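You operate a simulated robot arm through the tools that you are given. There is no shell and no other tool.

The job below is to be done with a simulated robot arm. You get a single attempt, and the scene is never put back.

Task
Put things in order on the white bench. At the end: the cream wiping pad from the white bench stands where the clear jar stood; the brown small carton (marked "CORNERS") from the white bench is on the grey board; the blue cleaning pad stands on top of the brown wooden block; the clear jar from the white bench stands where the brown small carton stood; whatever was shut is shut again. Leave all else as you found it, and nothing knocked over. Set down upright: small carton.
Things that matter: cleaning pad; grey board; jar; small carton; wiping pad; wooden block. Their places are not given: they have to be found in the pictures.

It is judged by the outcome, as a careful person would: the job done as asked, and still so three seconds after it is handed in. It fails if anything else is knocked over, pushed out of place, dropped, spilled or broken.

Robot
A 6-joint arm with a two-finger gripper, fixed in place. Base frame: the origin is at the foot of the arm, x ahead of it, y to its left, z up; the work surface is at about z = 0. Lengths are in m, angles in degrees, forces in N, time in s.
With the tool pointing down near the work surface it reaches from about 0.24 to 0.62 m from the base axis. Its first joint turns from -66.0 to 66.0 degrees. Payload 1.37 kg.
Tool frame: the origin (TCP) lies between the finger pads and is the grasp point; the fingertips stand 0.022 m ahead of it; z points along the fingers, y is the line along which they close. The gripper opens to 0.092 m; its body begins 0.065 m behind the TCP.
Orientation is that of the tool frame in the base frame, as [roll, pitch, yaw] about the fixed x, y, z axes, in that order (R = Rz(yaw) Ry(pitch) Rx(roll)). With the fingers straight down and closing along the base's y, the tool's x points along the base's -x, its y along +y and its z along -z.

Tools
- The arm moves only by the tool nudge_tool. Its argument "deltas" is a list of rows, each a list of 7 numbers: the shift along the tool's x, y, z in mm, then the turn, a rotation vector about the tool's x, y, z in degrees, then the opening in per cent of the stroke, from 0 (shut) to 100 (fully open). In form: [[dx, dy, dz, ax, ay, az, fingers], ...]. A call has 1 to 20 rows; each row shifts and turns the commanded pose from where the row before left it, along the tool's axes as they then stand. Rows are played at 5 a second. More than 0.05 m and 8.6 degrees between two rows, or a gripper value outside its range, and nothing of the call is played. Where a pose cannot be reached the arm comes as near as it can. A force on the tool above 40 N (or 10 N above the force at the start of the call, whichever is more), or a blocked arm, ends the call early, and 0.2 s more pass. The fingers move at their own pace (about 0.0599 m/s each) and stop on an object; they squeeze with about 20 N. The grip force told is the motor's: it shows also when the fingers shut on nothing. Time passes only in rows, and 0.2 s behind the last, so rows that do not move let the fingers close. The reply holds the time, the measured pose of the TCP, the force on the tool along the base axes, the opening and the grip force, in the units named above and with some noise, with the torque about the TCP (base axes, N m) and any sound that the robot's microphone picked up.
- Cameras (640 x 400 px; columns grow to the right, rows downward): "scene" is fixed at [0.0441, -0.4661, 0.5619]; the picture's right is [0.42, -0.91, 0.00], its down [-0.71, -0.33, -0.62] and it looks along [0.57, 0.26, -0.78] (base axes); focal length 275 px, centre (320, 200). "wrist" rides on the gripper at [0.071, 0.019, -0.102] in the tool frame; the picture's right is [-0.26, 0.97, 0.00], its down [-0.75, -0.20, -0.63] and it looks along [-0.60, -0.16, 0.78] (tool axes); focal length 280 px, centre (320, 200).
- snapshot(camera): a new picture of that camera. The clock stands still meanwhile.
- locate(camera, pixels): for up to 12 pixels [column, row] of the newest picture of that camera ("zoom" is the newest enlarged one), the place [x, y, z] in the base frame of the surface seen there, good to about 0.002 m, but the place of the scene camera against the robot may be out by one fixed shift of up to 0.012 m in any direction. The clock stands still meanwhile.
- zoom(camera, box): a new picture of the part [left, top, right, bottom] of that camera's present view, enlarged. The clock stands still meanwhile.
- hand_in(): hands the job in; it is judged then, once.

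Unless the task says otherwise, let go and move clear before handing in.

The tools are called by a JSON object that holds its "method" and its "body". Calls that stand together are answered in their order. nudge_tool: Moves the arm, as the interface text tells. Its arguments: {"type":"object","properties":{"deltas":{"type":"array","items":{"type":"array","items":{"type":"number"}}}},"required":["deltas"]} The other tools are called the same way: snapshot (camera) takes a picture; locate (camera, pixels) gives the place of the surface under pixels of a picture; zoom (camera, box) takes an enlarged picture of a part of a camera's view; hand_in () hands the job in.

At the start:

```text
t: 0.0
eef_pos: [0.3131, -0.2208, 0.3094]
tcp_rot: [-180.0, 0.1, -179.9]
force: [-0.1, -0.3, -0.6]
wrist_torque: [0.03, 0.0, -0.01]
gripper_width: 0.0918
gripper_force: 0.0
```

scene: 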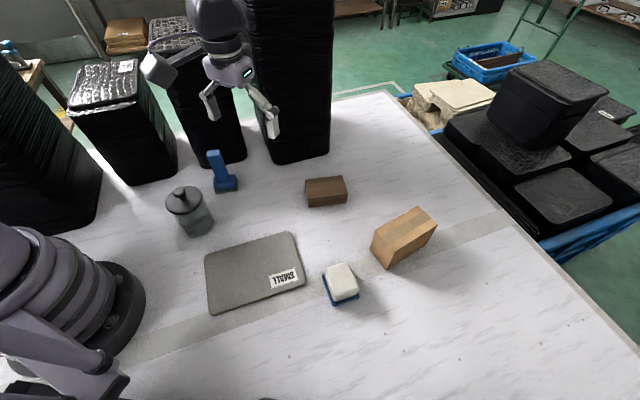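
wrist: 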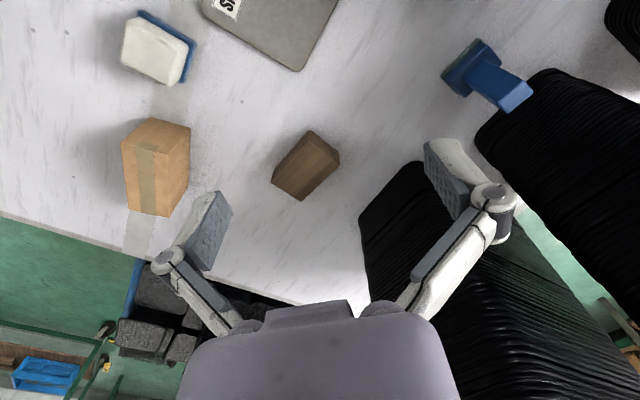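

The scene picture shows the jar at about (188,210), a blue pad with handle at (222,172), the wooden block at (326,191), the carton at (404,238), the cream/blue pad at (341,284) and the grey board at (255,272). I'll take enlarged views and locate these first.

{"method": "zoom", "body": {"camera": "scene", "box": [140, 130, 300, 250]}}

{"method": "zoom", "body": {"camera": "wrist", "box": [80, 0, 360, 220]}}

{"method": "locate", "body": {"camera": "scene", "pixels": [[186, 190], [197, 232], [214, 155], [228, 188], [326, 183], [326, 204], [404, 222], [388, 267], [341, 273], [343, 303], [255, 272], [283, 277]]}}

{"method": "locate", "body": {"camera": "wrist", "pixels": [[155, 48], [185, 60], [158, 180], [160, 130], [310, 170], [310, 145], [285, 185], [465, 65], [515, 95], [270, 20], [300, 70], [200, 280]]}}

```text
3.33 times, centred on (220, 190) of scene
```

zoom: 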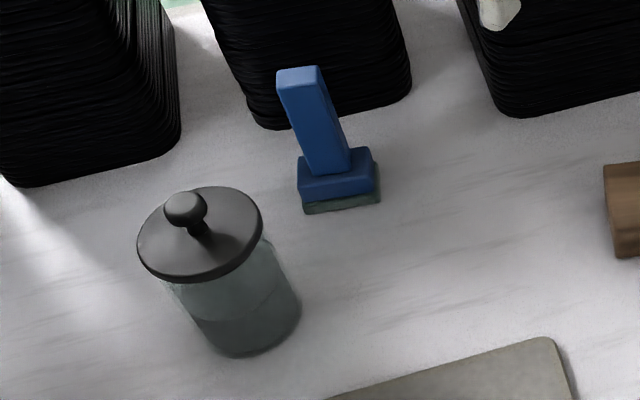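

```text
1.82 times, centred on (220, 110) of wrist
```

zoom: 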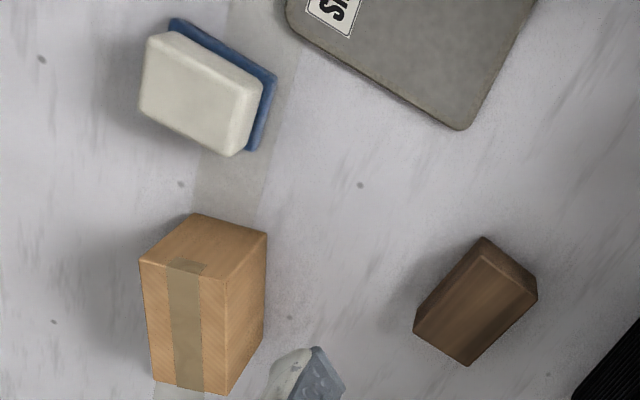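

```text
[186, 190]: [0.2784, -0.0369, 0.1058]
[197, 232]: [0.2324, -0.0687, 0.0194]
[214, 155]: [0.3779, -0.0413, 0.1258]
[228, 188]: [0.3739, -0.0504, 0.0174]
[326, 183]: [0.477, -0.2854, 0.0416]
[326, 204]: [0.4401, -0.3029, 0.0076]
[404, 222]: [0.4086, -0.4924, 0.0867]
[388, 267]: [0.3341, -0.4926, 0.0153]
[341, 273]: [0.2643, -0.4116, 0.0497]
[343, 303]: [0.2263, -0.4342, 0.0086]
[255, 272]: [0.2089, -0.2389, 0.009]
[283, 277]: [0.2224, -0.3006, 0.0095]
```

```text
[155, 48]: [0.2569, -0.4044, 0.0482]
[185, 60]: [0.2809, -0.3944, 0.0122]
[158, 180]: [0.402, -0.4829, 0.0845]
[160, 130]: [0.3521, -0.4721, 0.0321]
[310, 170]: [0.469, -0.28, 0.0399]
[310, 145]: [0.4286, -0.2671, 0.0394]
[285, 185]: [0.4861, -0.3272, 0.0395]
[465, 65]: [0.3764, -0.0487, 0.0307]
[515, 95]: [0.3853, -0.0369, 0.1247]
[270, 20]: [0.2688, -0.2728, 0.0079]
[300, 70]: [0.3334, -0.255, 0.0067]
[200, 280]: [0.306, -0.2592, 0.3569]
```

The pictures agree within about 1 cm between cameras. I'll measure the edges of the carton, pad, block and board in the wrist view, and the black stacks in the scene view, for clearance.

{"method": "zoom", "body": {"camera": "wrist", "box": [100, 100, 260, 200]}}

{"method": "locate", "body": {"camera": "zoom", "pixels": [[90, 185], [270, 235], [115, 450], [350, 110], [210, 75], [180, 300]]}}

{"method": "locate", "body": {"camera": "scene", "pixels": [[205, 60], [180, 40], [225, 162], [235, 120], [285, 160], [325, 150], [260, 80], [300, 60], [140, 180], [175, 160], [100, 85], [60, 230]]}}

{"method": "locate", "body": {"camera": "wrist", "pixels": [[125, 147], [160, 155], [130, 207], [166, 214], [188, 127], [154, 119], [128, 20], [186, 42], [123, 60], [176, 84], [141, 12], [194, 42]]}}

{"method": "locate", "body": {"camera": "wrist", "pixels": [[312, 132], [339, 158], [273, 180], [303, 198], [360, 215], [400, 170], [480, 135], [545, 75], [203, 5], [295, 70], [445, 70], [480, 40]]}}

```text
4.00 times, centred on (180, 150) of wrist
```

zoom: 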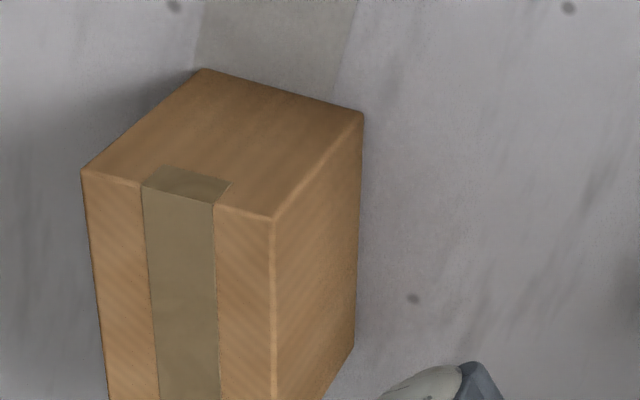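

```text
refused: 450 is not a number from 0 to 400
```

```text
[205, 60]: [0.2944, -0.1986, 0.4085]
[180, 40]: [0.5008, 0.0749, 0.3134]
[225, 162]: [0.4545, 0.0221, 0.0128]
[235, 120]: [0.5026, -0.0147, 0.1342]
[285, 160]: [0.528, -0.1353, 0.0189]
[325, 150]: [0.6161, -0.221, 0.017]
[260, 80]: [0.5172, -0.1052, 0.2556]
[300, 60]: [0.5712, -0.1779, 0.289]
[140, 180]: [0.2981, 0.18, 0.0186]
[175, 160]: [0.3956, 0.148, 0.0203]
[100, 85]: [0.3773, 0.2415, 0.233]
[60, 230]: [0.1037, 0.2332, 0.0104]
```

```text
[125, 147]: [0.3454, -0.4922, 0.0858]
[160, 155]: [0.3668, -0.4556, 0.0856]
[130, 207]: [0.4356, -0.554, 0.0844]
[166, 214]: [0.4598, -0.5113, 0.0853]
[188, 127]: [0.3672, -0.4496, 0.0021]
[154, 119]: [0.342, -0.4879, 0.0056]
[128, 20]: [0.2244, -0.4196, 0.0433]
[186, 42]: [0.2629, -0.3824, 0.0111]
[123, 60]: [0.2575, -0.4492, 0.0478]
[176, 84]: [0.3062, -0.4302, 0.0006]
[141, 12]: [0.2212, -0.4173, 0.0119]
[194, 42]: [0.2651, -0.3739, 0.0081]
```

```text
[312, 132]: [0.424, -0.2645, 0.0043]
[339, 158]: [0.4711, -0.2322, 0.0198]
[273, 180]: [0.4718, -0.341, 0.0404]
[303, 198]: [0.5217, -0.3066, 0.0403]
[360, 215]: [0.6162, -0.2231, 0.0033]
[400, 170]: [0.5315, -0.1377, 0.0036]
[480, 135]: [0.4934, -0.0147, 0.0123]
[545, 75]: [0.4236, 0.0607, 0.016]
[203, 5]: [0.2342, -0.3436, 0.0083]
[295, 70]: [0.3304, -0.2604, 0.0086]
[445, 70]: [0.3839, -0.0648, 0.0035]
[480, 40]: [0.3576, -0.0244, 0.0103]
```

The carton's top (z≈0.085) is centred near (0.402,-0.503), about 0.64 m from the base axis, so I'll need some tilt to reach it. I'll zoom on the block, the blue pad and the cream pad in the wrist view, and the board in the scene view.

{"method": "zoom", "body": {"camera": "wrist", "box": [250, 110, 362, 210]}}

{"method": "zoom", "body": {"camera": "wrist", "box": [420, 20, 560, 130]}}

{"method": "zoom", "body": {"camera": "wrist", "box": [100, 0, 220, 100]}}

{"method": "zoom", "body": {"camera": "scene", "box": [190, 180, 470, 330]}}

```text
4.00 times, centred on (306, 160) of wrist
```

zoom: 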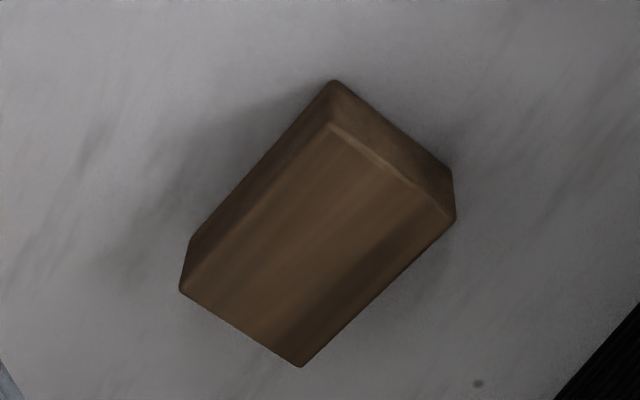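

```text
3.64 times, centred on (490, 75) of wrist
```

zoom: 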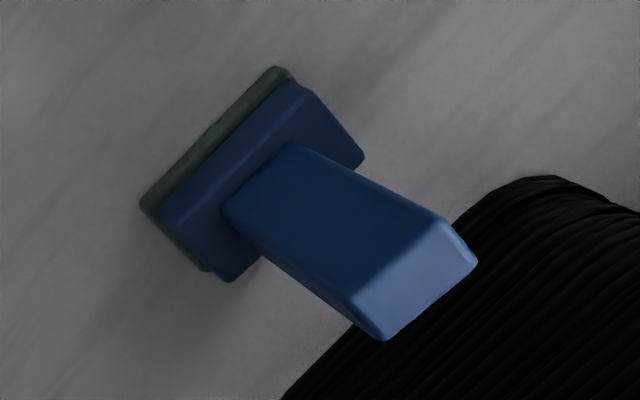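

```text
4.00 times, centred on (160, 50) of wrist
```

zoom: 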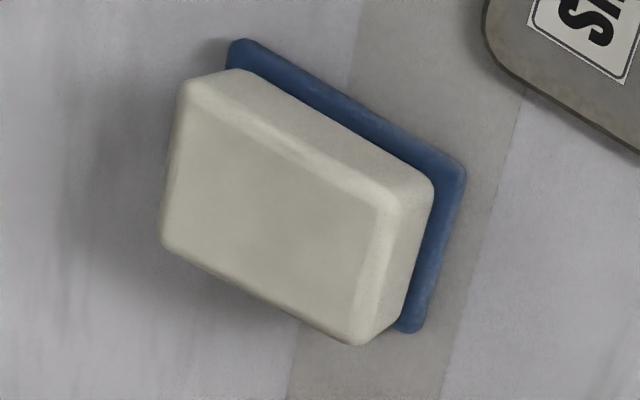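

```text
2.29 times, centred on (330, 255) of scene
```

zoom: 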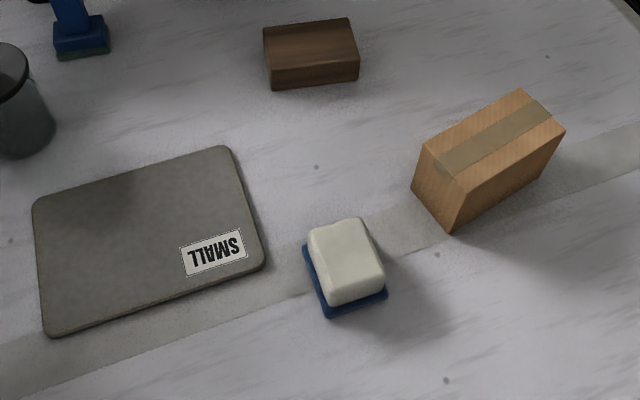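

The zooms show the corners of each top face. I'll locate these corner pixels: the block, the blue handle top and base, the cream pad, and the board.

{"method": "locate", "body": {"camera": "wrist", "pixels": [[310, 143], [338, 164], [301, 200], [273, 182], [524, 83], [531, 92], [508, 111], [500, 102], [484, 45], [499, 62], [467, 95], [448, 79]]}}

{"method": "locate", "body": {"camera": "wrist", "pixels": [[127, 27], [177, 51], [168, 84], [122, 61], [140, 12], [195, 43], [183, 82], [147, 55], [515, 97], [485, 75], [127, 149], [165, 212]]}}

{"method": "locate", "body": {"camera": "scene", "pixels": [[208, 267], [289, 234], [304, 280], [213, 311], [283, 289], [295, 286], [427, 211], [436, 221], [379, 250], [344, 186], [306, 187], [343, 178]]}}

{"method": "locate", "body": {"camera": "scene", "pixels": [[175, 198], [182, 184], [205, 195], [168, 205], [200, 222], [212, 220], [188, 236], [210, 149], [219, 149], [222, 182], [236, 178], [215, 180]]}}

```text
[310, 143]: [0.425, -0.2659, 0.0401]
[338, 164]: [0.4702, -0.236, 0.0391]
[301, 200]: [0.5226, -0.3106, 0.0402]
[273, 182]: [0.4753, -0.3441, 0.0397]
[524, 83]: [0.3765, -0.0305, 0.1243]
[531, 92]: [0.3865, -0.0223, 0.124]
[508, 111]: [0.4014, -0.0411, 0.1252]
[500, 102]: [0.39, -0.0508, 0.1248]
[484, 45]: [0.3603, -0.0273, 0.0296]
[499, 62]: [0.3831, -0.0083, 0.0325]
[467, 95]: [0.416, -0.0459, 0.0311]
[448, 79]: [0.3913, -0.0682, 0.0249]
```

```text
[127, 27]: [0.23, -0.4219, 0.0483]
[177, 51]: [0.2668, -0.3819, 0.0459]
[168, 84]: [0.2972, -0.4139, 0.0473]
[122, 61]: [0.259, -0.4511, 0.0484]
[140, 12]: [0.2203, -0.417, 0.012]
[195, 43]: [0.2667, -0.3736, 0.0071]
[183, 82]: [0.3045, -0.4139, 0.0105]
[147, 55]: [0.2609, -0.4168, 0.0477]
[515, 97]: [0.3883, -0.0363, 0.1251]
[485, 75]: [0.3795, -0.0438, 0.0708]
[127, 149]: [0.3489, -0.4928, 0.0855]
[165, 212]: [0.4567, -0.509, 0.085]
```

```text
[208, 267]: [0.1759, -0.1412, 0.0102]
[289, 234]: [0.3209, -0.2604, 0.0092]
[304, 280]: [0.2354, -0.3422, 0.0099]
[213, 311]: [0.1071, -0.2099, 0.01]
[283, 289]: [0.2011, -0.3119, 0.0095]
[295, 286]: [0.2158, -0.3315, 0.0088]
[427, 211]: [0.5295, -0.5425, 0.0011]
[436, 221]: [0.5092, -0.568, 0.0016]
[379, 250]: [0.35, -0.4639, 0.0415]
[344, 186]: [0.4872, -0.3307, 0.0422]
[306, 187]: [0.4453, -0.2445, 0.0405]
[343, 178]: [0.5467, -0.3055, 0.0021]
```

```text
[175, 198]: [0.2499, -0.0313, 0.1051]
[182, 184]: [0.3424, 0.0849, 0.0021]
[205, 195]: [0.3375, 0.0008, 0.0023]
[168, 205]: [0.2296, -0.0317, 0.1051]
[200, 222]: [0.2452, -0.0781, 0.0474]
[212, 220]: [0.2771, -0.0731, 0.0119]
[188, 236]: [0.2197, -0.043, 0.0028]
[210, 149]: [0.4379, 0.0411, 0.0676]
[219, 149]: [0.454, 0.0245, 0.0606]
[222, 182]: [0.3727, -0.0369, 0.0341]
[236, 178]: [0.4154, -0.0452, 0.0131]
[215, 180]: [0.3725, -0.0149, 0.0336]
```

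The block is centred at (0.473,-0.289) and the blue pad at (0.388,-0.037). The cream pad is at (0.263,-0.416). The jar is only seen from the scene camera, so I'll turn the wrist to look toward +y and see it from close.

{"method": "nudge_tool", "body": {"deltas": [[33, 0, 16, 0, 0, 0, 100], [33, 0, 16, 0, 0, 0, 100], [34, 0, 16, 0, 0, 0, 100], [0, 0, 0, 0, 0, -8.2, 100], [0, 0, 0, 0, 0, -8.2, 100], [0, 0, 0, 0, 0, -8.2, 100], [0, 0, 0, 0, 0, -8.2, 100], [0, 0, 0, 0, 0, -8.2, 100], [0, 0, 0, 0, 0, -8.2, 100], [0, 0, 0, 0, 0, -8.2, 100], [0, 0, 0, 0, 0, -8.2, 100], [0, 0, 0, 0, 0, -8.2, 100], [0, 0, 0, 0, 0, -8.2, 100], [0, 0, 0, 0, 0, -8.0, 100]]}}

{"method": "snapshot", "body": {"camera": "wrist"}}

{"method": "snapshot", "body": {"camera": "scene"}}

```text
t: 3.0
eef_pos: [0.2136, -0.2217, 0.2613]
tcp_rot: [-179.9, 0.0, -89.8]
force: [-0.7, -0.1, 0.4]
wrist_torque: [-0.02, 0.01, 0.02]
gripper_width: 0.0922
gripper_force: 0.1
```

```text
taken
```

wrist: 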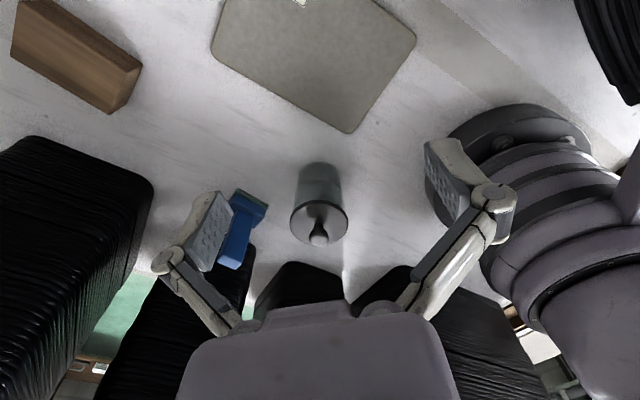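

```text
taken
```

scene: 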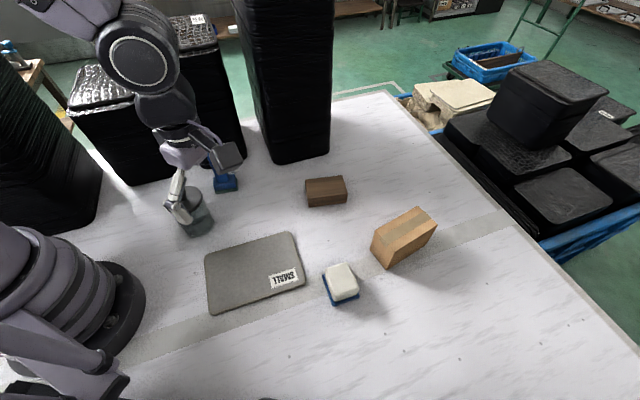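

The jar is at (320,205) in the wrist picture, lid at (319,222). I'll zoom in and locate its lid, knob and body.

{"method": "zoom", "body": {"camera": "wrist", "box": [264, 150, 376, 250]}}

{"method": "locate", "body": {"camera": "wrist", "pixels": [[319, 239], [319, 230], [292, 222], [346, 222], [319, 207], [308, 215], [331, 215], [319, 180], [320, 192], [302, 185], [337, 185], [319, 165]]}}

{"method": "locate", "body": {"camera": "wrist", "pixels": [[213, 45], [218, 2], [347, 131], [414, 43], [300, 60], [20, 20], [75, 105], [240, 250], [150, 180], [120, 230], [265, 280], [410, 275]]}}

```text
4.00 times, centred on (320, 200) of wrist
```

zoom: 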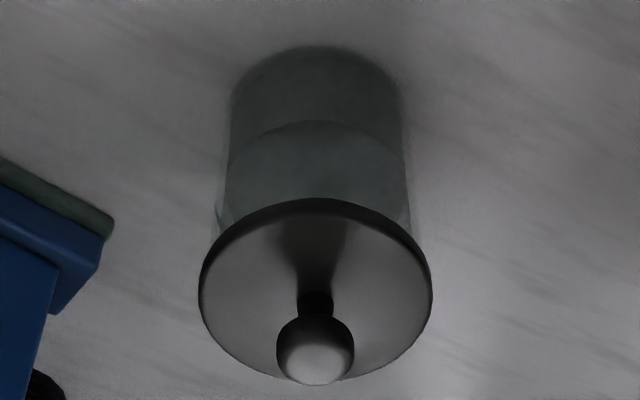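

```text
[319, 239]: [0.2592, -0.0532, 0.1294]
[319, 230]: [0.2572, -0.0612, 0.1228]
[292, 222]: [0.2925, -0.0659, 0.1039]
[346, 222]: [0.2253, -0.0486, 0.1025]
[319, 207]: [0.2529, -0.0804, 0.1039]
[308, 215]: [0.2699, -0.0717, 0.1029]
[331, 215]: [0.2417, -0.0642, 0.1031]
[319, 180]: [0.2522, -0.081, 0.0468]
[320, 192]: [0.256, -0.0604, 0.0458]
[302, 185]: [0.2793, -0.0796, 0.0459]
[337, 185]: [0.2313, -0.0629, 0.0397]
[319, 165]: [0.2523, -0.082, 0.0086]
```

```text
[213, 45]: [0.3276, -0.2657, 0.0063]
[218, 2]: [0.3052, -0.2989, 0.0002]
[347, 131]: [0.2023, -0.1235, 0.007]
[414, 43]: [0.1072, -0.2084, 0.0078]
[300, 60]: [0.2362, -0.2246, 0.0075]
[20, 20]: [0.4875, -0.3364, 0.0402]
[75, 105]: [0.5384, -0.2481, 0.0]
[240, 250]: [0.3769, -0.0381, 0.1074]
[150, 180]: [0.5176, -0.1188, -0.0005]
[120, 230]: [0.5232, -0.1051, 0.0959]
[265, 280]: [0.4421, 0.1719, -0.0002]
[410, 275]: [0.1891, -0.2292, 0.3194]
```

The jar: lid top z≈0.104, knob top ≈0.13, lid Ø≈0.072, body Ø≈0.062, axis near (0.260,-0.053). The lid overhangs, so I need to know the finger shape; I'll locate finger pixels in the wrist view.

{"method": "locate", "body": {"camera": "wrist", "pixels": [[219, 194], [230, 211], [210, 225], [205, 255], [207, 270], [195, 250], [170, 262], [185, 250], [200, 300], [225, 325], [428, 145], [470, 215]]}}

{"method": "zoom", "body": {"camera": "wrist", "box": [130, 120, 530, 400]}}

{"method": "zoom", "body": {"camera": "scene", "box": [130, 60, 290, 260]}}

```text
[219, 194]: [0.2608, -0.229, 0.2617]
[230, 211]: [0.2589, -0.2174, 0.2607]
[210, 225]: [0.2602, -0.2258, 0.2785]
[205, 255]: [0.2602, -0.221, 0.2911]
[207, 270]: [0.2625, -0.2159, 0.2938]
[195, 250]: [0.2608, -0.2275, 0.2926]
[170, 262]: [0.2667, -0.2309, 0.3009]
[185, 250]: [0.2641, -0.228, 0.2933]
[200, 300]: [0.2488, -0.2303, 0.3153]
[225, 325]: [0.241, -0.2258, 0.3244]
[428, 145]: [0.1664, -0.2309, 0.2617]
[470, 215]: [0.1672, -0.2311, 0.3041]
```

```text
1.43 times, centred on (330, 260) of wrist
```

zoom: 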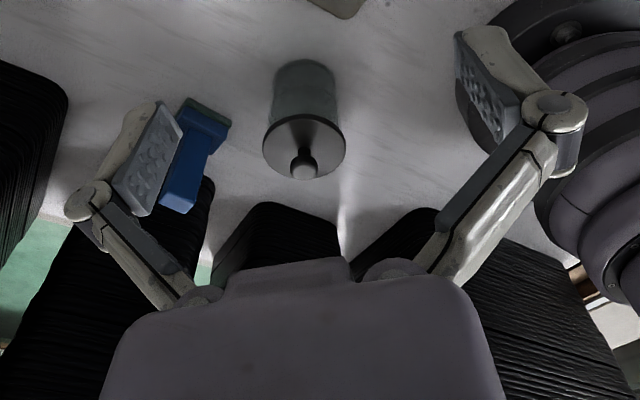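

```text
2.00 times, centred on (210, 160) of scene
```

zoom: 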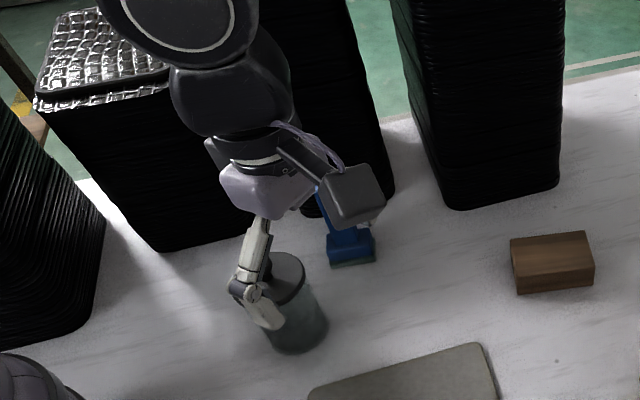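

The fully open fingertips show at about TCP height (pixel (219,194) gives z=0.262), so the tips seem to advance as the fingers close. I'll close to a few openings in free air and measure the tip position at each.

{"method": "nudge_tool", "body": {"deltas": [[0, 0, 0, 0, 0, 0, 67], [0, 0, 0, 0, 0, 0, 67], [0, 0, 0, 0, 0, 0, 67]]}}

{"method": "zoom", "body": {"camera": "wrist", "box": [160, 120, 480, 320]}}

```text
t: 3.8
eef_pos: [0.2141, -0.2215, 0.2629]
tcp_rot: [180.0, 0.0, -90.0]
force: [0.2, -0.5, 0.8]
wrist_torque: [0.05, 0.04, 0.0]
gripper_width: 0.0615
gripper_force: 0.1
```

```text
2.00 times, centred on (320, 220) of wrist
```

zoom: 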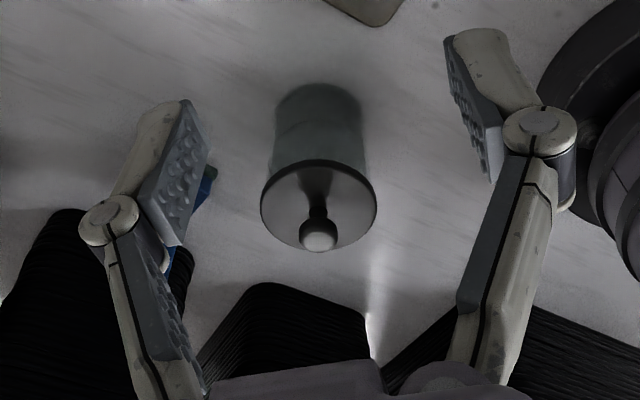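

{"method": "locate", "body": {"camera": "zoom", "pixels": [[184, 104], [205, 145], [175, 150], [150, 190], [180, 235], [165, 220], [112, 205], [170, 300], [455, 45], [470, 80], [485, 160], [488, 100]]}}

{"method": "nudge_tool", "body": {"deltas": [[0, 0, 0, 0, 0, 0, 45], [0, 0, 0, 0, 0, 0, 45], [0, 0, 0, 0, 0, 0, 45]]}}

{"method": "zoom", "body": {"camera": "wrist", "box": [160, 120, 480, 320]}}

```text
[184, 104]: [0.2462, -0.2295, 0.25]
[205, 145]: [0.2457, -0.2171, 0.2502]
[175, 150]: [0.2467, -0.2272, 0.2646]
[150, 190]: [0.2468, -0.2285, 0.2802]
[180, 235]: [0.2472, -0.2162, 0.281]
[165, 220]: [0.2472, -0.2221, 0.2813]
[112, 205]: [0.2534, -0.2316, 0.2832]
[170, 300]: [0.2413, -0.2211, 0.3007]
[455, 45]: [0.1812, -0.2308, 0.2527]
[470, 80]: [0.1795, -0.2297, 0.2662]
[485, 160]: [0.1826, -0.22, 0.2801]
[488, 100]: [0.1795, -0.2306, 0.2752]
```

```text
t: 4.6
eef_pos: [0.2144, -0.2215, 0.2636]
tcp_rot: [-180.0, -0.1, -90.0]
force: [-0.1, 0.1, 0.1]
wrist_torque: [-0.01, -0.01, 0.01]
gripper_width: 0.0411
gripper_force: 0.0
```

```text
2.00 times, centred on (320, 220) of wrist
```

zoom: 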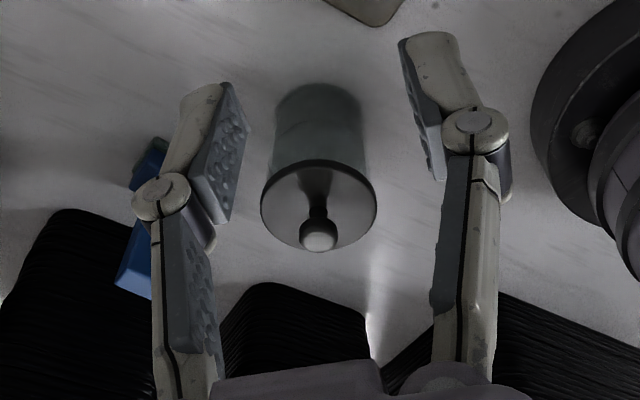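

At 61 mm opening the pads run from 13 mm ahead of the TCP to 18 mm behind it, and the links pull in behind that, so the jar must be taken low and tilted under its lid. First I'll deal with the carton: turn the wrist to match its faces (close axis at about 55°) and hover short of it for a nearer view.

{"method": "nudge_tool", "body": {"deltas": [[0, 0, 0, 0, 0, 8.3, 100], [0, 0, 0, 0, 0, 8.3, 100], [0, 0, 0, 0, 0, 8.3, 100], [0, 0, 0, 0, 0, 8.3, 100], [0, 0, 0, 0, 0, 8.3, 100], [0, 0, 0, 0, 0, 8.3, 100], [0, 0, 0, 0, 0, 8.3, 100], [0, 0, 0, 0, 0, 8.3, 100], [0, 0, 0, 0, 0, 8.3, 100], [0, 0, 0, 0, 0, 8.3, 100], [0, 0, 0, 0, 0, 8.3, 100], [0, 0, 0, 0, 0, 8.3, 100], [0, 0, 0, 0, 0, 8.3, 100], [0, 0, 0, 0, 0, 8.3, 100], [0, 0, 0, 0, 0, 8.3, 100], [-43.9, -22.9, 2.6, 0, 0, 0, 100], [-43.9, -22.9, 2.6, 0, 0, 0, 100], [-43.9, -22.9, 2.6, 0, 0, 0, 100], [-43.9, -22.9, 2.6, 0, 0, 0, 100], [-43.9, -22.9, 2.6, 0, 0, 0, 100]]}}

{"method": "snapshot", "body": {"camera": "wrist"}}

```text
t: 8.8
eef_pos: [0.3292, -0.4402, 0.2501]
tcp_rot: [179.9, -0.1, 145.5]
force: [0.3, 0.2, 0.6]
wrist_torque: [0.03, -0.01, 0.02]
gripper_width: 0.0921
gripper_force: 0.1
```

```text
taken
```

wrist: 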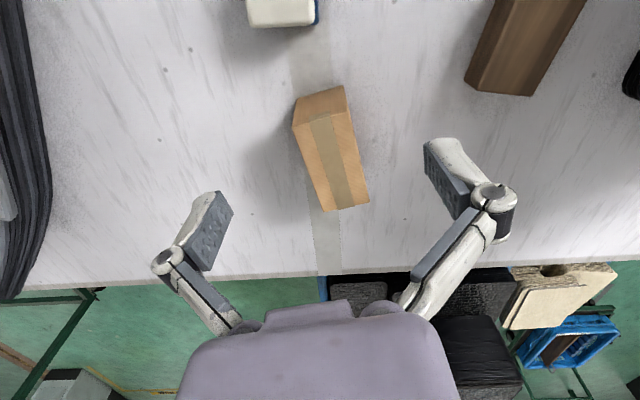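

The carton shows at (330,150) in the wrist picture. I'll zoom on it and locate its top corners from here.

{"method": "zoom", "body": {"camera": "wrist", "box": [264, 80, 392, 220]}}

{"method": "locate", "body": {"camera": "wrist", "pixels": [[295, 125], [313, 120], [330, 117], [348, 112], [328, 209], [347, 206], [367, 203], [340, 165], [293, 105], [343, 90], [318, 104], [361, 160]]}}

```text
2.86 times, centred on (328, 150) of wrist
```

zoom: 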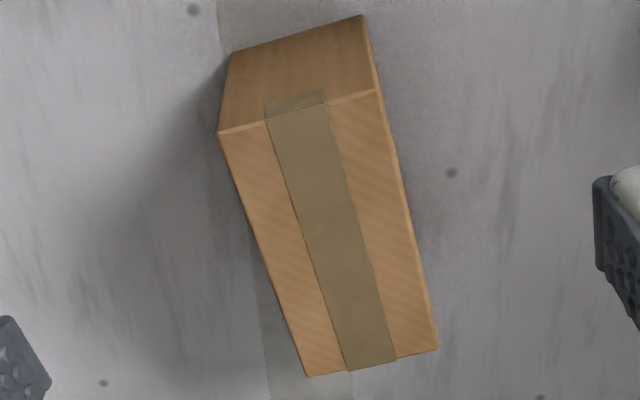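

```text
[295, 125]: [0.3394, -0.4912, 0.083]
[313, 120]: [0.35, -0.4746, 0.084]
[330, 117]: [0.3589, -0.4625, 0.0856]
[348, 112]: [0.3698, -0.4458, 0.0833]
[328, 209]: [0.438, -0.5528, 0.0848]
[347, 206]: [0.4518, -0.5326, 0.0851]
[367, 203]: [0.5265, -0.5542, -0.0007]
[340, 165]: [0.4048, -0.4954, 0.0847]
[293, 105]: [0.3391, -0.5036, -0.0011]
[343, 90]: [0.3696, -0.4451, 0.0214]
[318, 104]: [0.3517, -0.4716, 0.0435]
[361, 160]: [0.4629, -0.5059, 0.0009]
```

The nearer view gives the carton: about 0.056 × 0.117 × 0.085 m, centre (0.403,-0.501), long axis at about -34°. I'll tilt the tool 15° outward and hover above the grasp point.

{"method": "nudge_tool", "body": {"deltas": [[0, 0, 0, 0, -7.5, -0.7, 100], [0, 0, 0, 0, -7.5, 0, 100], [-13, -2.3, 32, 0, 0, 0, 100], [-13, -2.3, 32, 0, 0, 0, 100], [-13, -2.3, 32, 0, 0, 0, 100], [-13, -2.4, 31.8, 0, 0, 0, 100], [0, 0, 0, 0, 0, 0, 100]]}}

{"method": "snapshot", "body": {"camera": "wrist"}}

{"method": "snapshot", "body": {"camera": "scene"}}

```text
t: 10.4
eef_pos: [0.3952, -0.494, 0.1388]
tcp_rot: [180.0, 15.0, 146.2]
force: [-0.2, 0.2, -0.1]
wrist_torque: [-0.02, -0.01, -0.02]
gripper_width: 0.0921
gripper_force: 0.0
```

```text
taken
```

wrist: 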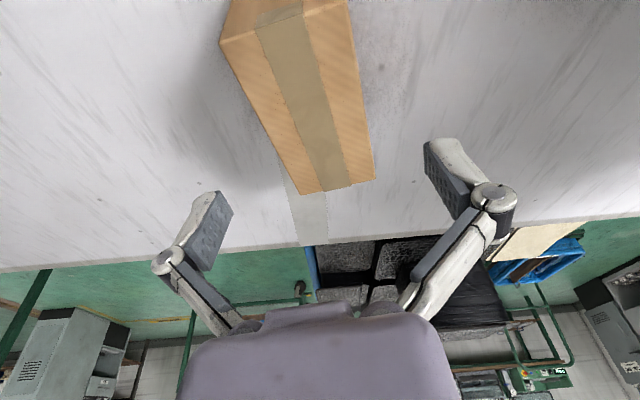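

```text
taken
```

scene: 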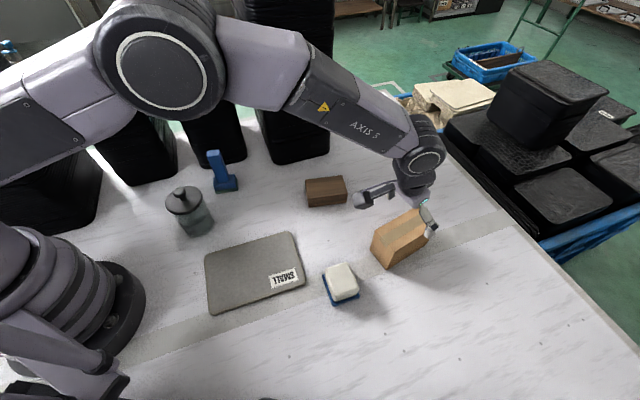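

The pose was reached: TCP (0.395,-0.494,0.139), tilt 15°. I'll check that the carton sits centred between the fingers by locating its top edges, e.g. (225,35), (357,20), (303,192), (374,180).

{"method": "locate", "body": {"camera": "wrist", "pixels": [[222, 42], [350, 5], [240, 75], [357, 65], [270, 130], [365, 125], [301, 191], [373, 180], [315, 100]]}}

```text
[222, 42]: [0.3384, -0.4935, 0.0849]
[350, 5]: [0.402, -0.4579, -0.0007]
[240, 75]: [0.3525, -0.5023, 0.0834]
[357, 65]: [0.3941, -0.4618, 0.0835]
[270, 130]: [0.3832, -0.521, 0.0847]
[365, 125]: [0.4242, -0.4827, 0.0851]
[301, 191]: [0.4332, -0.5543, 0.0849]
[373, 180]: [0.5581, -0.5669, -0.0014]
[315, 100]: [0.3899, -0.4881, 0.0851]
```

The carton's middle lies about 2 mm to the tool's -y; I'll correct that and go straight down so the pads straddle its upper third (TCP z≈0.067), then check before closing.

{"method": "nudge_tool", "body": {"deltas": [[4.65, -0.45, 17.3, 0, 0, 0, 100], [4.65, -0.45, 17.3, 0, 0, 0, 100], [4.65, -0.45, 17.4, 0, 0, 0, 100], [4.65, -0.45, 17.4, 0, 0, 0, 100], [0, 0, 0, 0, 0, 0, 100]]}}

{"method": "snapshot", "body": {"camera": "scene"}}

{"method": "snapshot", "body": {"camera": "wrist"}}

```text
t: 11.6
eef_pos: [0.392, -0.4956, 0.0673]
tcp_rot: [179.9, 15.0, 146.2]
force: [0.3, -0.4, -0.4]
wrist_torque: [0.0, -0.04, 0.0]
gripper_width: 0.0921
gripper_force: 0.1
```

```text
taken
```

scene: 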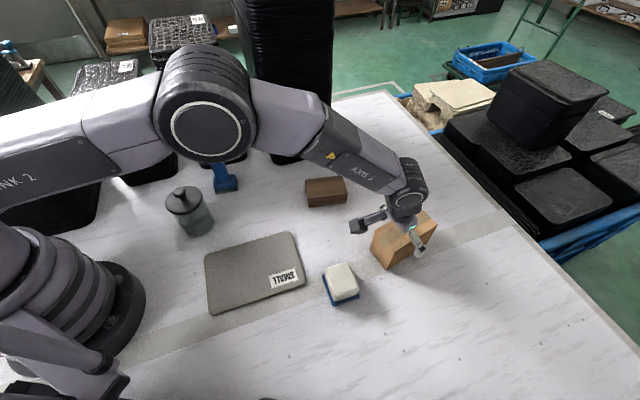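

```text
taken
```

wrist: 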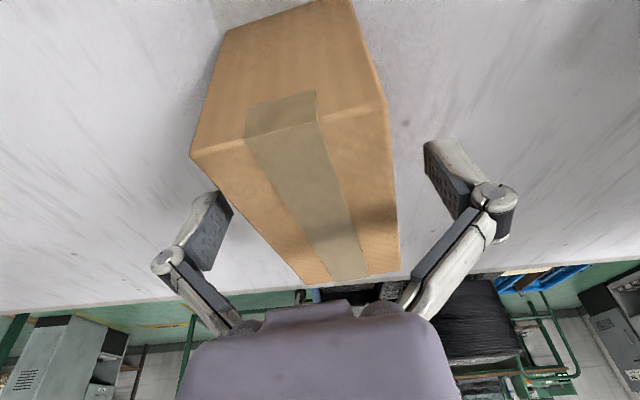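

The fingers straddle the carton with free space on both sides and no contact force. I'll close on it.

{"method": "nudge_tool", "body": {"deltas": [[0, 0, 0, 0, 0, 0, 70], [0, 0, 0, 0, 0, 0, 60], [0, 0, 0, 0, 0, 0, 30], [0, 0, 0, 0, 0, 0, 0], [0, 0, 0, 0, 0, 0, 0], [0, 0, 0, 0, 0, 0, 0]]}}

{"method": "snapshot", "body": {"camera": "wrist"}}

```text
t: 13.0
eef_pos: [0.3937, -0.4945, 0.0686]
tcp_rot: [180.0, 15.0, 146.2]
force: [-0.2, 0.6, 1.3]
wrist_torque: [0.08, 0.06, 0.01]
gripper_width: 0.0598
gripper_force: 20.0
```

```text
taken
```

wrist: 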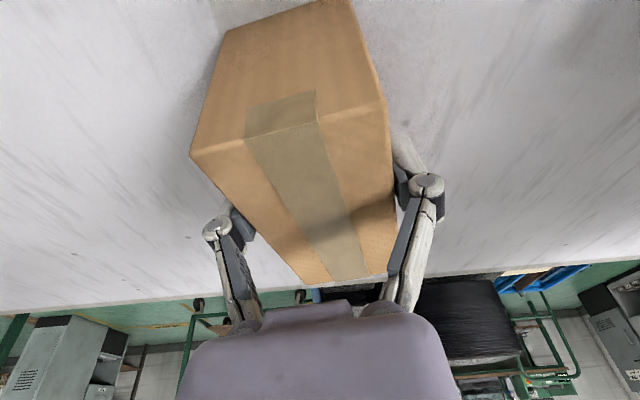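

Grip is held at 59.8 mm with 20 N. I'll lift the carton slowly straight up by 8 cm.

{"method": "nudge_tool", "body": {"deltas": [[-1.3, 0, -4.8, 0, 0, 0, 0], [-2.6, 0, -9.7, 0, 0, 0, 0], [-3.9, 0, -14.5, 0, 0, 0, 0], [-3.9, 0, -14.5, 0, 0, 0, 0], [-3.9, 0, -14.5, 0, 0, 0, 0], [-3.9, 0, -14.5, 0, 0, 0, 0], [-1.3, 0, -4.8, 0, 0, 0, 0], [0, 0, 0, 0, 0, 0, 0]]}}

{"method": "snapshot", "body": {"camera": "wrist"}}

{"method": "snapshot", "body": {"camera": "scene"}}

```text
t: 14.8
eef_pos: [0.3931, -0.4946, 0.1468]
tcp_rot: [-179.9, 15.0, 146.1]
force: [-0.2, 1.3, -2.4]
wrist_torque: [0.03, 0.02, -0.01]
gripper_width: 0.0597
gripper_force: 20.0
```

```text
taken
```

wrist: 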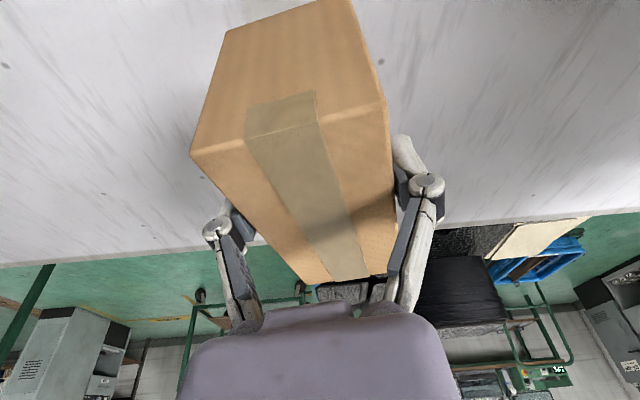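

```text
taken
```

scene: 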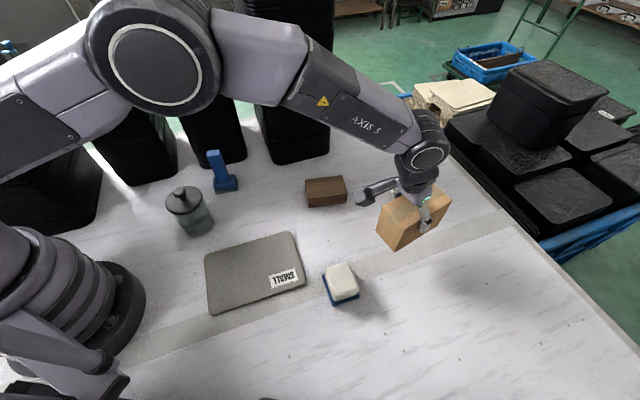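

The carton is held firm and level (about 0.25 kg). I'll raise it a bit more, turn it about the vertical by -15° to line up with the board, and carry it over the board's middle.

{"method": "nudge_tool", "body": {"deltas": [[-3.9, 0, -14.5, 0, 0, 0, 0], [-3.9, 0, -14.5, 0, 0, 0, 0], [0, 0, 0, 1.27, 0, 4.73, 0], [0, 0, 0, 1.27, 0, 4.73, 0], [0, 0, 0, 1.27, 0, 4.73, 0], [15, 2.05, -4, 0, 0, 0, 0], [29.7, 4.1, -7.95, 0, 0, 0, 0], [29.7, 4.1, -7.95, 0, 0, 0, 0], [29.7, 4.1, -7.95, 0, 0, 0, 0], [29.7, 4.1, -7.95, 0, 0, 0, 0], [29.7, 4.1, -7.95, 0, 0, 0, 0], [29.7, 4.1, -7.95, 0, 0, 0, 0], [29.7, 4.1, -7.95, 0, 0, 0, 0], [29.7, 4.1, -7.95, 0, 0, 0, 0], [29.7, 4.1, -7.95, 0, 0, 0, 0], [14.7, 2.05, -4, 0, 0, 0, 0], [0, 0, 0, 0, 0, 0, 0]]}}

{"method": "snapshot", "body": {"camera": "wrist"}}

{"method": "snapshot", "body": {"camera": "scene"}}

```text
t: 18.4
eef_pos: [0.2186, -0.238, 0.1787]
tcp_rot: [180.0, 15.0, 131.4]
force: [-0.7, 0.6, -2.5]
wrist_torque: [0.03, 0.03, -0.01]
gripper_width: 0.0596
gripper_force: 20.6
```

```text
taken
```

wrist: 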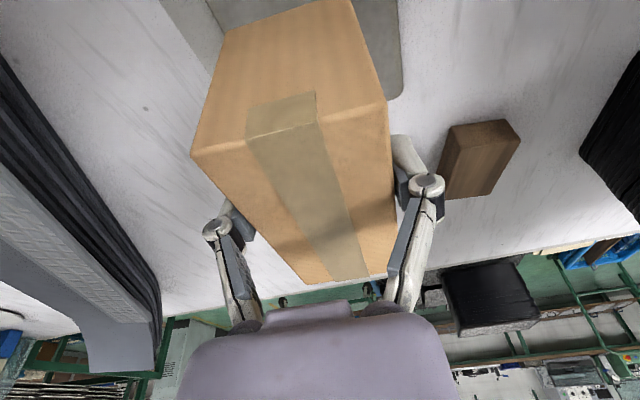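

```text
taken
```

scene: 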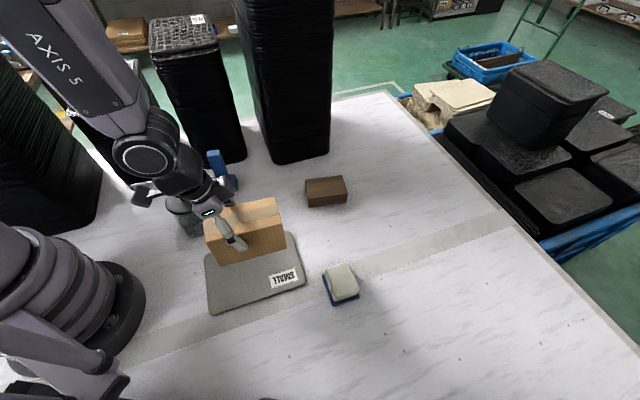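

The carton is over the board. I'll lower it most of the way, then check before the last slow part.

{"method": "nudge_tool", "body": {"deltas": [[2.6, 0, 9.7, 0, 0, 0, 0], [3.9, 0, 14.5, 0, 0, 0, 0], [3.9, 0, 14.5, 0, 0, 0, 0], [3.9, 0, 14.5, 0, 0, 0, 0], [3.9, 0, 14.5, 0, 0, 0, 0], [3.9, 0, 14.5, 0, 0, 0, 0], [1.3, 0, 4.8, 0, 0, 0, 0], [0, 0, 0, 0, 0, 0, 0]]}}

{"method": "snapshot", "body": {"camera": "scene"}}

{"method": "snapshot", "body": {"camera": "wrist"}}

```text
t: 20.2
eef_pos: [0.219, -0.2385, 0.0883]
tcp_rot: [180.0, 15.1, 131.5]
force: [-0.3, -0.2, -3.1]
wrist_torque: [0.01, 0.03, -0.03]
gripper_width: 0.0599
gripper_force: 20.5
```

```text
taken
```

scene: 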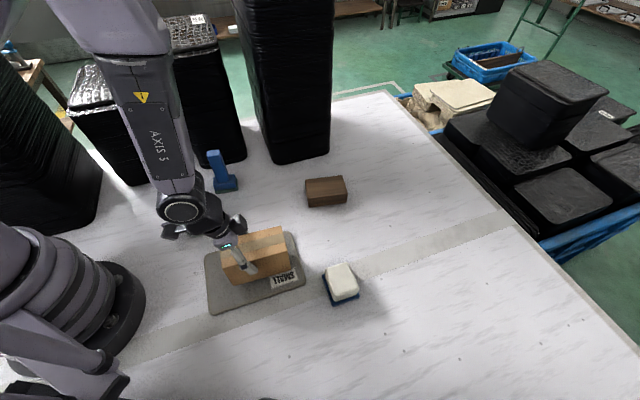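

```text
taken
```

wrist: 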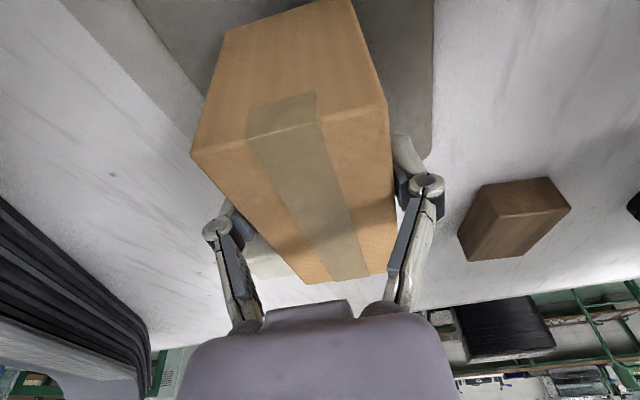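

About 12 mm remain to the board. I'll lower slowly in small steps and watch the force.

{"method": "nudge_tool", "body": {"deltas": [[0.5, 0, 1.9, 0, 0, 0, 0], [0.5, 0, 1.9, 0, 0, 0, 0], [0.5, 0, 1.9, 0, 0, 0, 0], [0.5, 0, 1.9, 0, 0, 0, 0], [0.5, 0, 1.9, 0, 0, 0, 0], [0, 0, 0, 0, 0, 0, 0]]}}

{"method": "nudge_tool", "body": {"deltas": [[0.26, 0, 0.97, 0, 0, 0, 0], [0, 0, 0, 0, 0, 0, 0]]}}

```text
t: 21.6
eef_pos: [0.2198, -0.2389, 0.0778]
tcp_rot: [-179.9, 14.9, 131.5]
force: [-0.6, 0.4, -2.1]
wrist_torque: [0.02, 0.04, 0.0]
gripper_width: 0.0598
gripper_force: 20.8
```

```text
t: 22.2
eef_pos: [0.219, -0.2371, 0.0766]
tcp_rot: [180.0, 15.0, 131.5]
force: [-0.4, 0.1, -2.9]
wrist_torque: [0.03, 0.03, 0.01]
gripper_width: 0.0598
gripper_force: 20.0
```

Still no contact (force -2.9 N is just the carton's weight). I'll keep going down in 1 mm steps.

{"method": "nudge_tool", "body": {"deltas": [[0.26, 0, 0.97, 0, 0, 0, 0], [0, 0, 0, 0, 0, 0, 0]]}}

{"method": "zoom", "body": {"camera": "scene", "box": [190, 210, 320, 320]}}

```text
t: 22.8
eef_pos: [0.22, -0.2379, 0.0758]
tcp_rot: [179.9, 15.0, 131.6]
force: [-2.3, 0.9, 2.0]
wrist_torque: [-0.13, 0.01, -0.01]
gripper_width: 0.06
gripper_force: 20.0
```

```text
3.64 times, centred on (255, 265) of scene
```

zoom: 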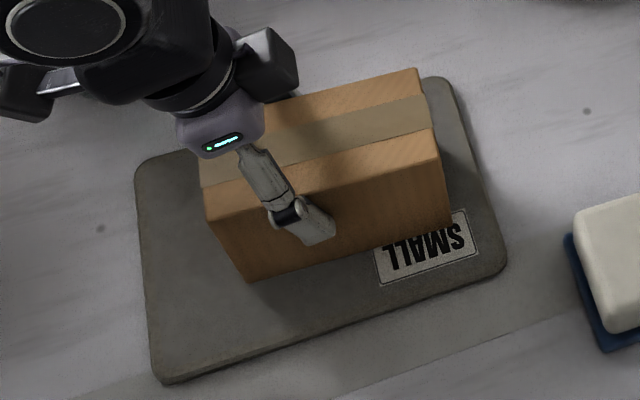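

The force turned from -2.9 to +2.0 N, so the carton rests on the board. I'll release it and rise straight up.

{"method": "nudge_tool", "body": {"deltas": [[0, 0, 0, 0, 0, 0, 72], [0, 0, 0, 0, 0, 0, 80], [0, 0, 0, 0, 0, 0, 100], [0, 0, 0, 0, 0, 0, 100], [0, 0, 0, 0, 0, 0, 100]]}}

{"method": "nudge_tool", "body": {"deltas": [[-2.6, 0, -9.7, 0, 0, 0, 100], [-5.2, 0, -19.3, 0, 0, 0, 100], [-7.8, 0, -29, 0, 0, 0, 100], [-7.8, 0, -29, 0, 0, 0, 100], [-7.8, 0, -29, 0, 0, 0, 100], [-7.8, 0, -29, 0, 0, 0, 100], [0, 0, 0, 0, 0, 0, 100]]}}

{"method": "snapshot", "body": {"camera": "wrist"}}

{"method": "snapshot", "body": {"camera": "scene"}}

```text
t: 24.0
eef_pos: [0.2186, -0.2382, 0.0755]
tcp_rot: [-180.0, 15.0, 131.5]
force: [0.1, 0.0, 0.1]
wrist_torque: [0.03, -0.01, 0.02]
gripper_width: 0.0917
gripper_force: 0.0
```

```text
t: 25.6
eef_pos: [0.2191, -0.2381, 0.2259]
tcp_rot: [-179.8, 14.9, 131.5]
force: [0.5, 0.9, 0.4]
wrist_torque: [-0.02, 0.01, -0.02]
gripper_width: 0.0922
gripper_force: 0.0
```

```text
taken
```

wrist: 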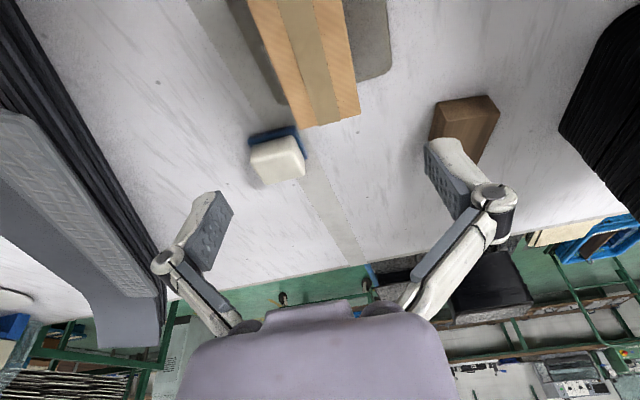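

```text
taken
```

scene: 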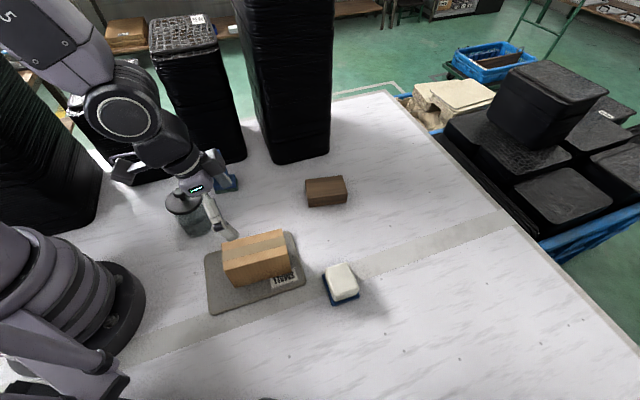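

The carton stands upright on the board. For the jar I need a steep tilt (about 50°) with the camera on top, so I'll first try, empty-handed, whether the arm can take that pose and carry it to the carton's old place. Stage one: tilt in free air.

{"method": "nudge_tool", "body": {"deltas": [[0, 0, -20, 0, 0, 0, 100], [0, 0, 0, 0, 8.1, 0, 100], [0, 0, 0, 0, 8.1, 0, 100], [0, 0, 0, 0, 8.1, 0, 100], [0, 0, 0, 0, 8.1, 0, 100], [0, 0, 0, 0, 8.1, 0, 100], [0, 0, 0, 0, 8.1, 0, 100], [0, 0, 0, 0, 8.1, 0, 100], [0, 0, 0, 0, 8.3, 0, 100], [0, 0, 0, 0, 0, 0, 100]]}}

{"method": "snapshot", "body": {"camera": "scene"}}

{"method": "snapshot", "body": {"camera": "wrist"}}

```text
t: 27.8
eef_pos: [0.215, -0.2342, 0.2447]
tcp_rot: [-180.0, -50.2, 131.5]
force: [-0.2, -0.4, -0.6]
wrist_torque: [-0.02, -0.02, 0.0]
gripper_width: 0.092
gripper_force: 0.0
```

```text
taken
```

scene: 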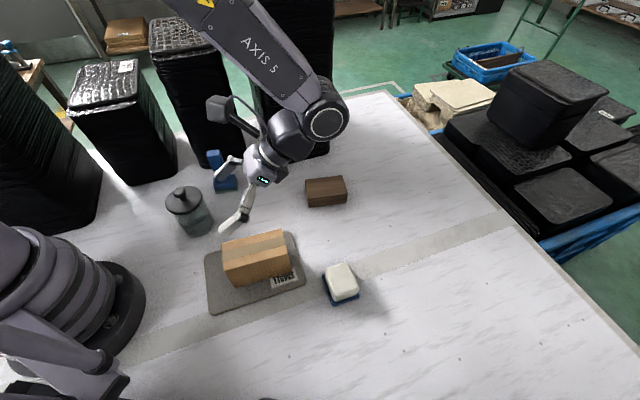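

```text
taken
```

wrist: 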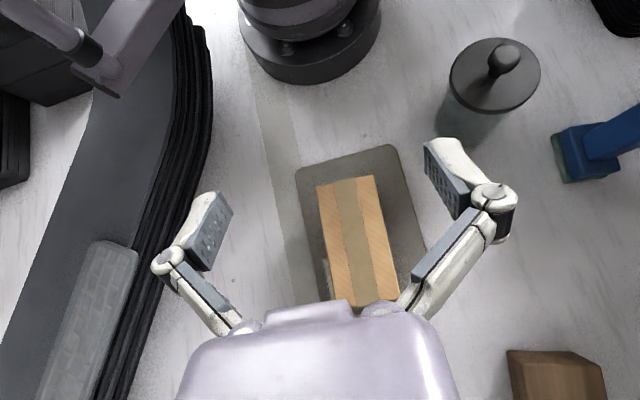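

The tilted pose is reached. There's a dark structure on the left of the wrist picture (around (130,150)); I'll locate it, and also re-measure the jar (490,80), the carton and the board from this view.

{"method": "locate", "body": {"camera": "wrist", "pixels": [[190, 100], [130, 150], [60, 300], [150, 250], [120, 340], [505, 47], [455, 80], [538, 75], [492, 112], [470, 130], [310, 170], [392, 145]]}}

{"method": "zoom", "body": {"camera": "wrist", "box": [420, 10, 580, 150]}}

{"method": "locate", "body": {"camera": "wrist", "pixels": [[318, 185], [372, 178], [335, 300], [396, 296], [345, 240], [380, 220], [298, 175], [420, 235], [410, 215], [588, 120], [620, 120], [570, 160]]}}

```text
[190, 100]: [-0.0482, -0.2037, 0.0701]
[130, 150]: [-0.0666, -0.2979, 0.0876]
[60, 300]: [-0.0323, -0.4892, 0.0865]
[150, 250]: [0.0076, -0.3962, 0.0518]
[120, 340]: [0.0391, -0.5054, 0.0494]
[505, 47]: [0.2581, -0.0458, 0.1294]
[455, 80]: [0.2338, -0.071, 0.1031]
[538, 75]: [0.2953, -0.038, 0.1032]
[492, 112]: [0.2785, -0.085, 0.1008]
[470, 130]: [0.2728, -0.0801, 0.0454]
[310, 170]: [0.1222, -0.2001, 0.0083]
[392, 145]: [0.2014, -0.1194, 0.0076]
```

```text
2.86 times, centred on (500, 80) of wrist
```

zoom: 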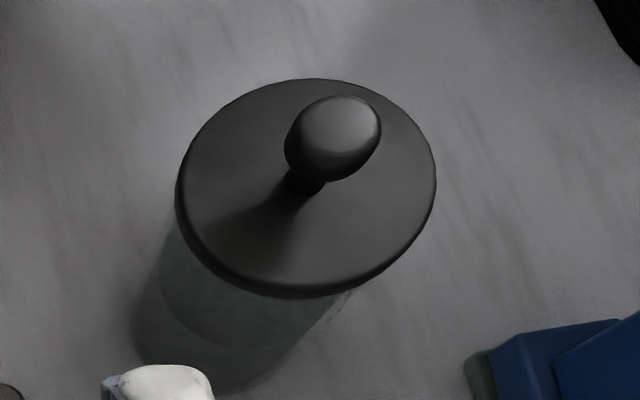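

```text
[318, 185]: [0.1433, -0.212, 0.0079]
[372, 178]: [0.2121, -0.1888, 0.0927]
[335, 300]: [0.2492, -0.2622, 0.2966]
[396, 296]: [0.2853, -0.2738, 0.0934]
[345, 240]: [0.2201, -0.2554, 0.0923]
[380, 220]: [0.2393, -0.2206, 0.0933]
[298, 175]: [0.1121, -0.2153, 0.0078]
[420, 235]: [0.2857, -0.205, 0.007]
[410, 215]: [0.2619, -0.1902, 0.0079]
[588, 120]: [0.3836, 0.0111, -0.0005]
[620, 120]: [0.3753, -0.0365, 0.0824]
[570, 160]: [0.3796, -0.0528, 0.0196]
```

The jar is clear in the zoom; I'll locate points around the lid rim to fix its axis.

{"method": "locate", "body": {"camera": "wrist", "pixels": [[499, 39], [453, 78], [539, 73], [490, 109], [466, 53], [530, 50], [462, 98], [527, 97], [505, 58], [483, 140], [462, 143], [450, 130]]}}

```text
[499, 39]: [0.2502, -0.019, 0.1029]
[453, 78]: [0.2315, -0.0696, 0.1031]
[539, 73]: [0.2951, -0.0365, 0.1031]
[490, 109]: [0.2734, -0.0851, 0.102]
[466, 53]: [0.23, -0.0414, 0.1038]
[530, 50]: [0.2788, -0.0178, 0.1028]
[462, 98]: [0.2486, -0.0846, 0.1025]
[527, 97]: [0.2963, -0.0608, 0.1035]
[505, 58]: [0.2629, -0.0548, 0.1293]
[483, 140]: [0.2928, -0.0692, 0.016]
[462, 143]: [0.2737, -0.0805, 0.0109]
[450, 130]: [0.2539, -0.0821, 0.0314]
```

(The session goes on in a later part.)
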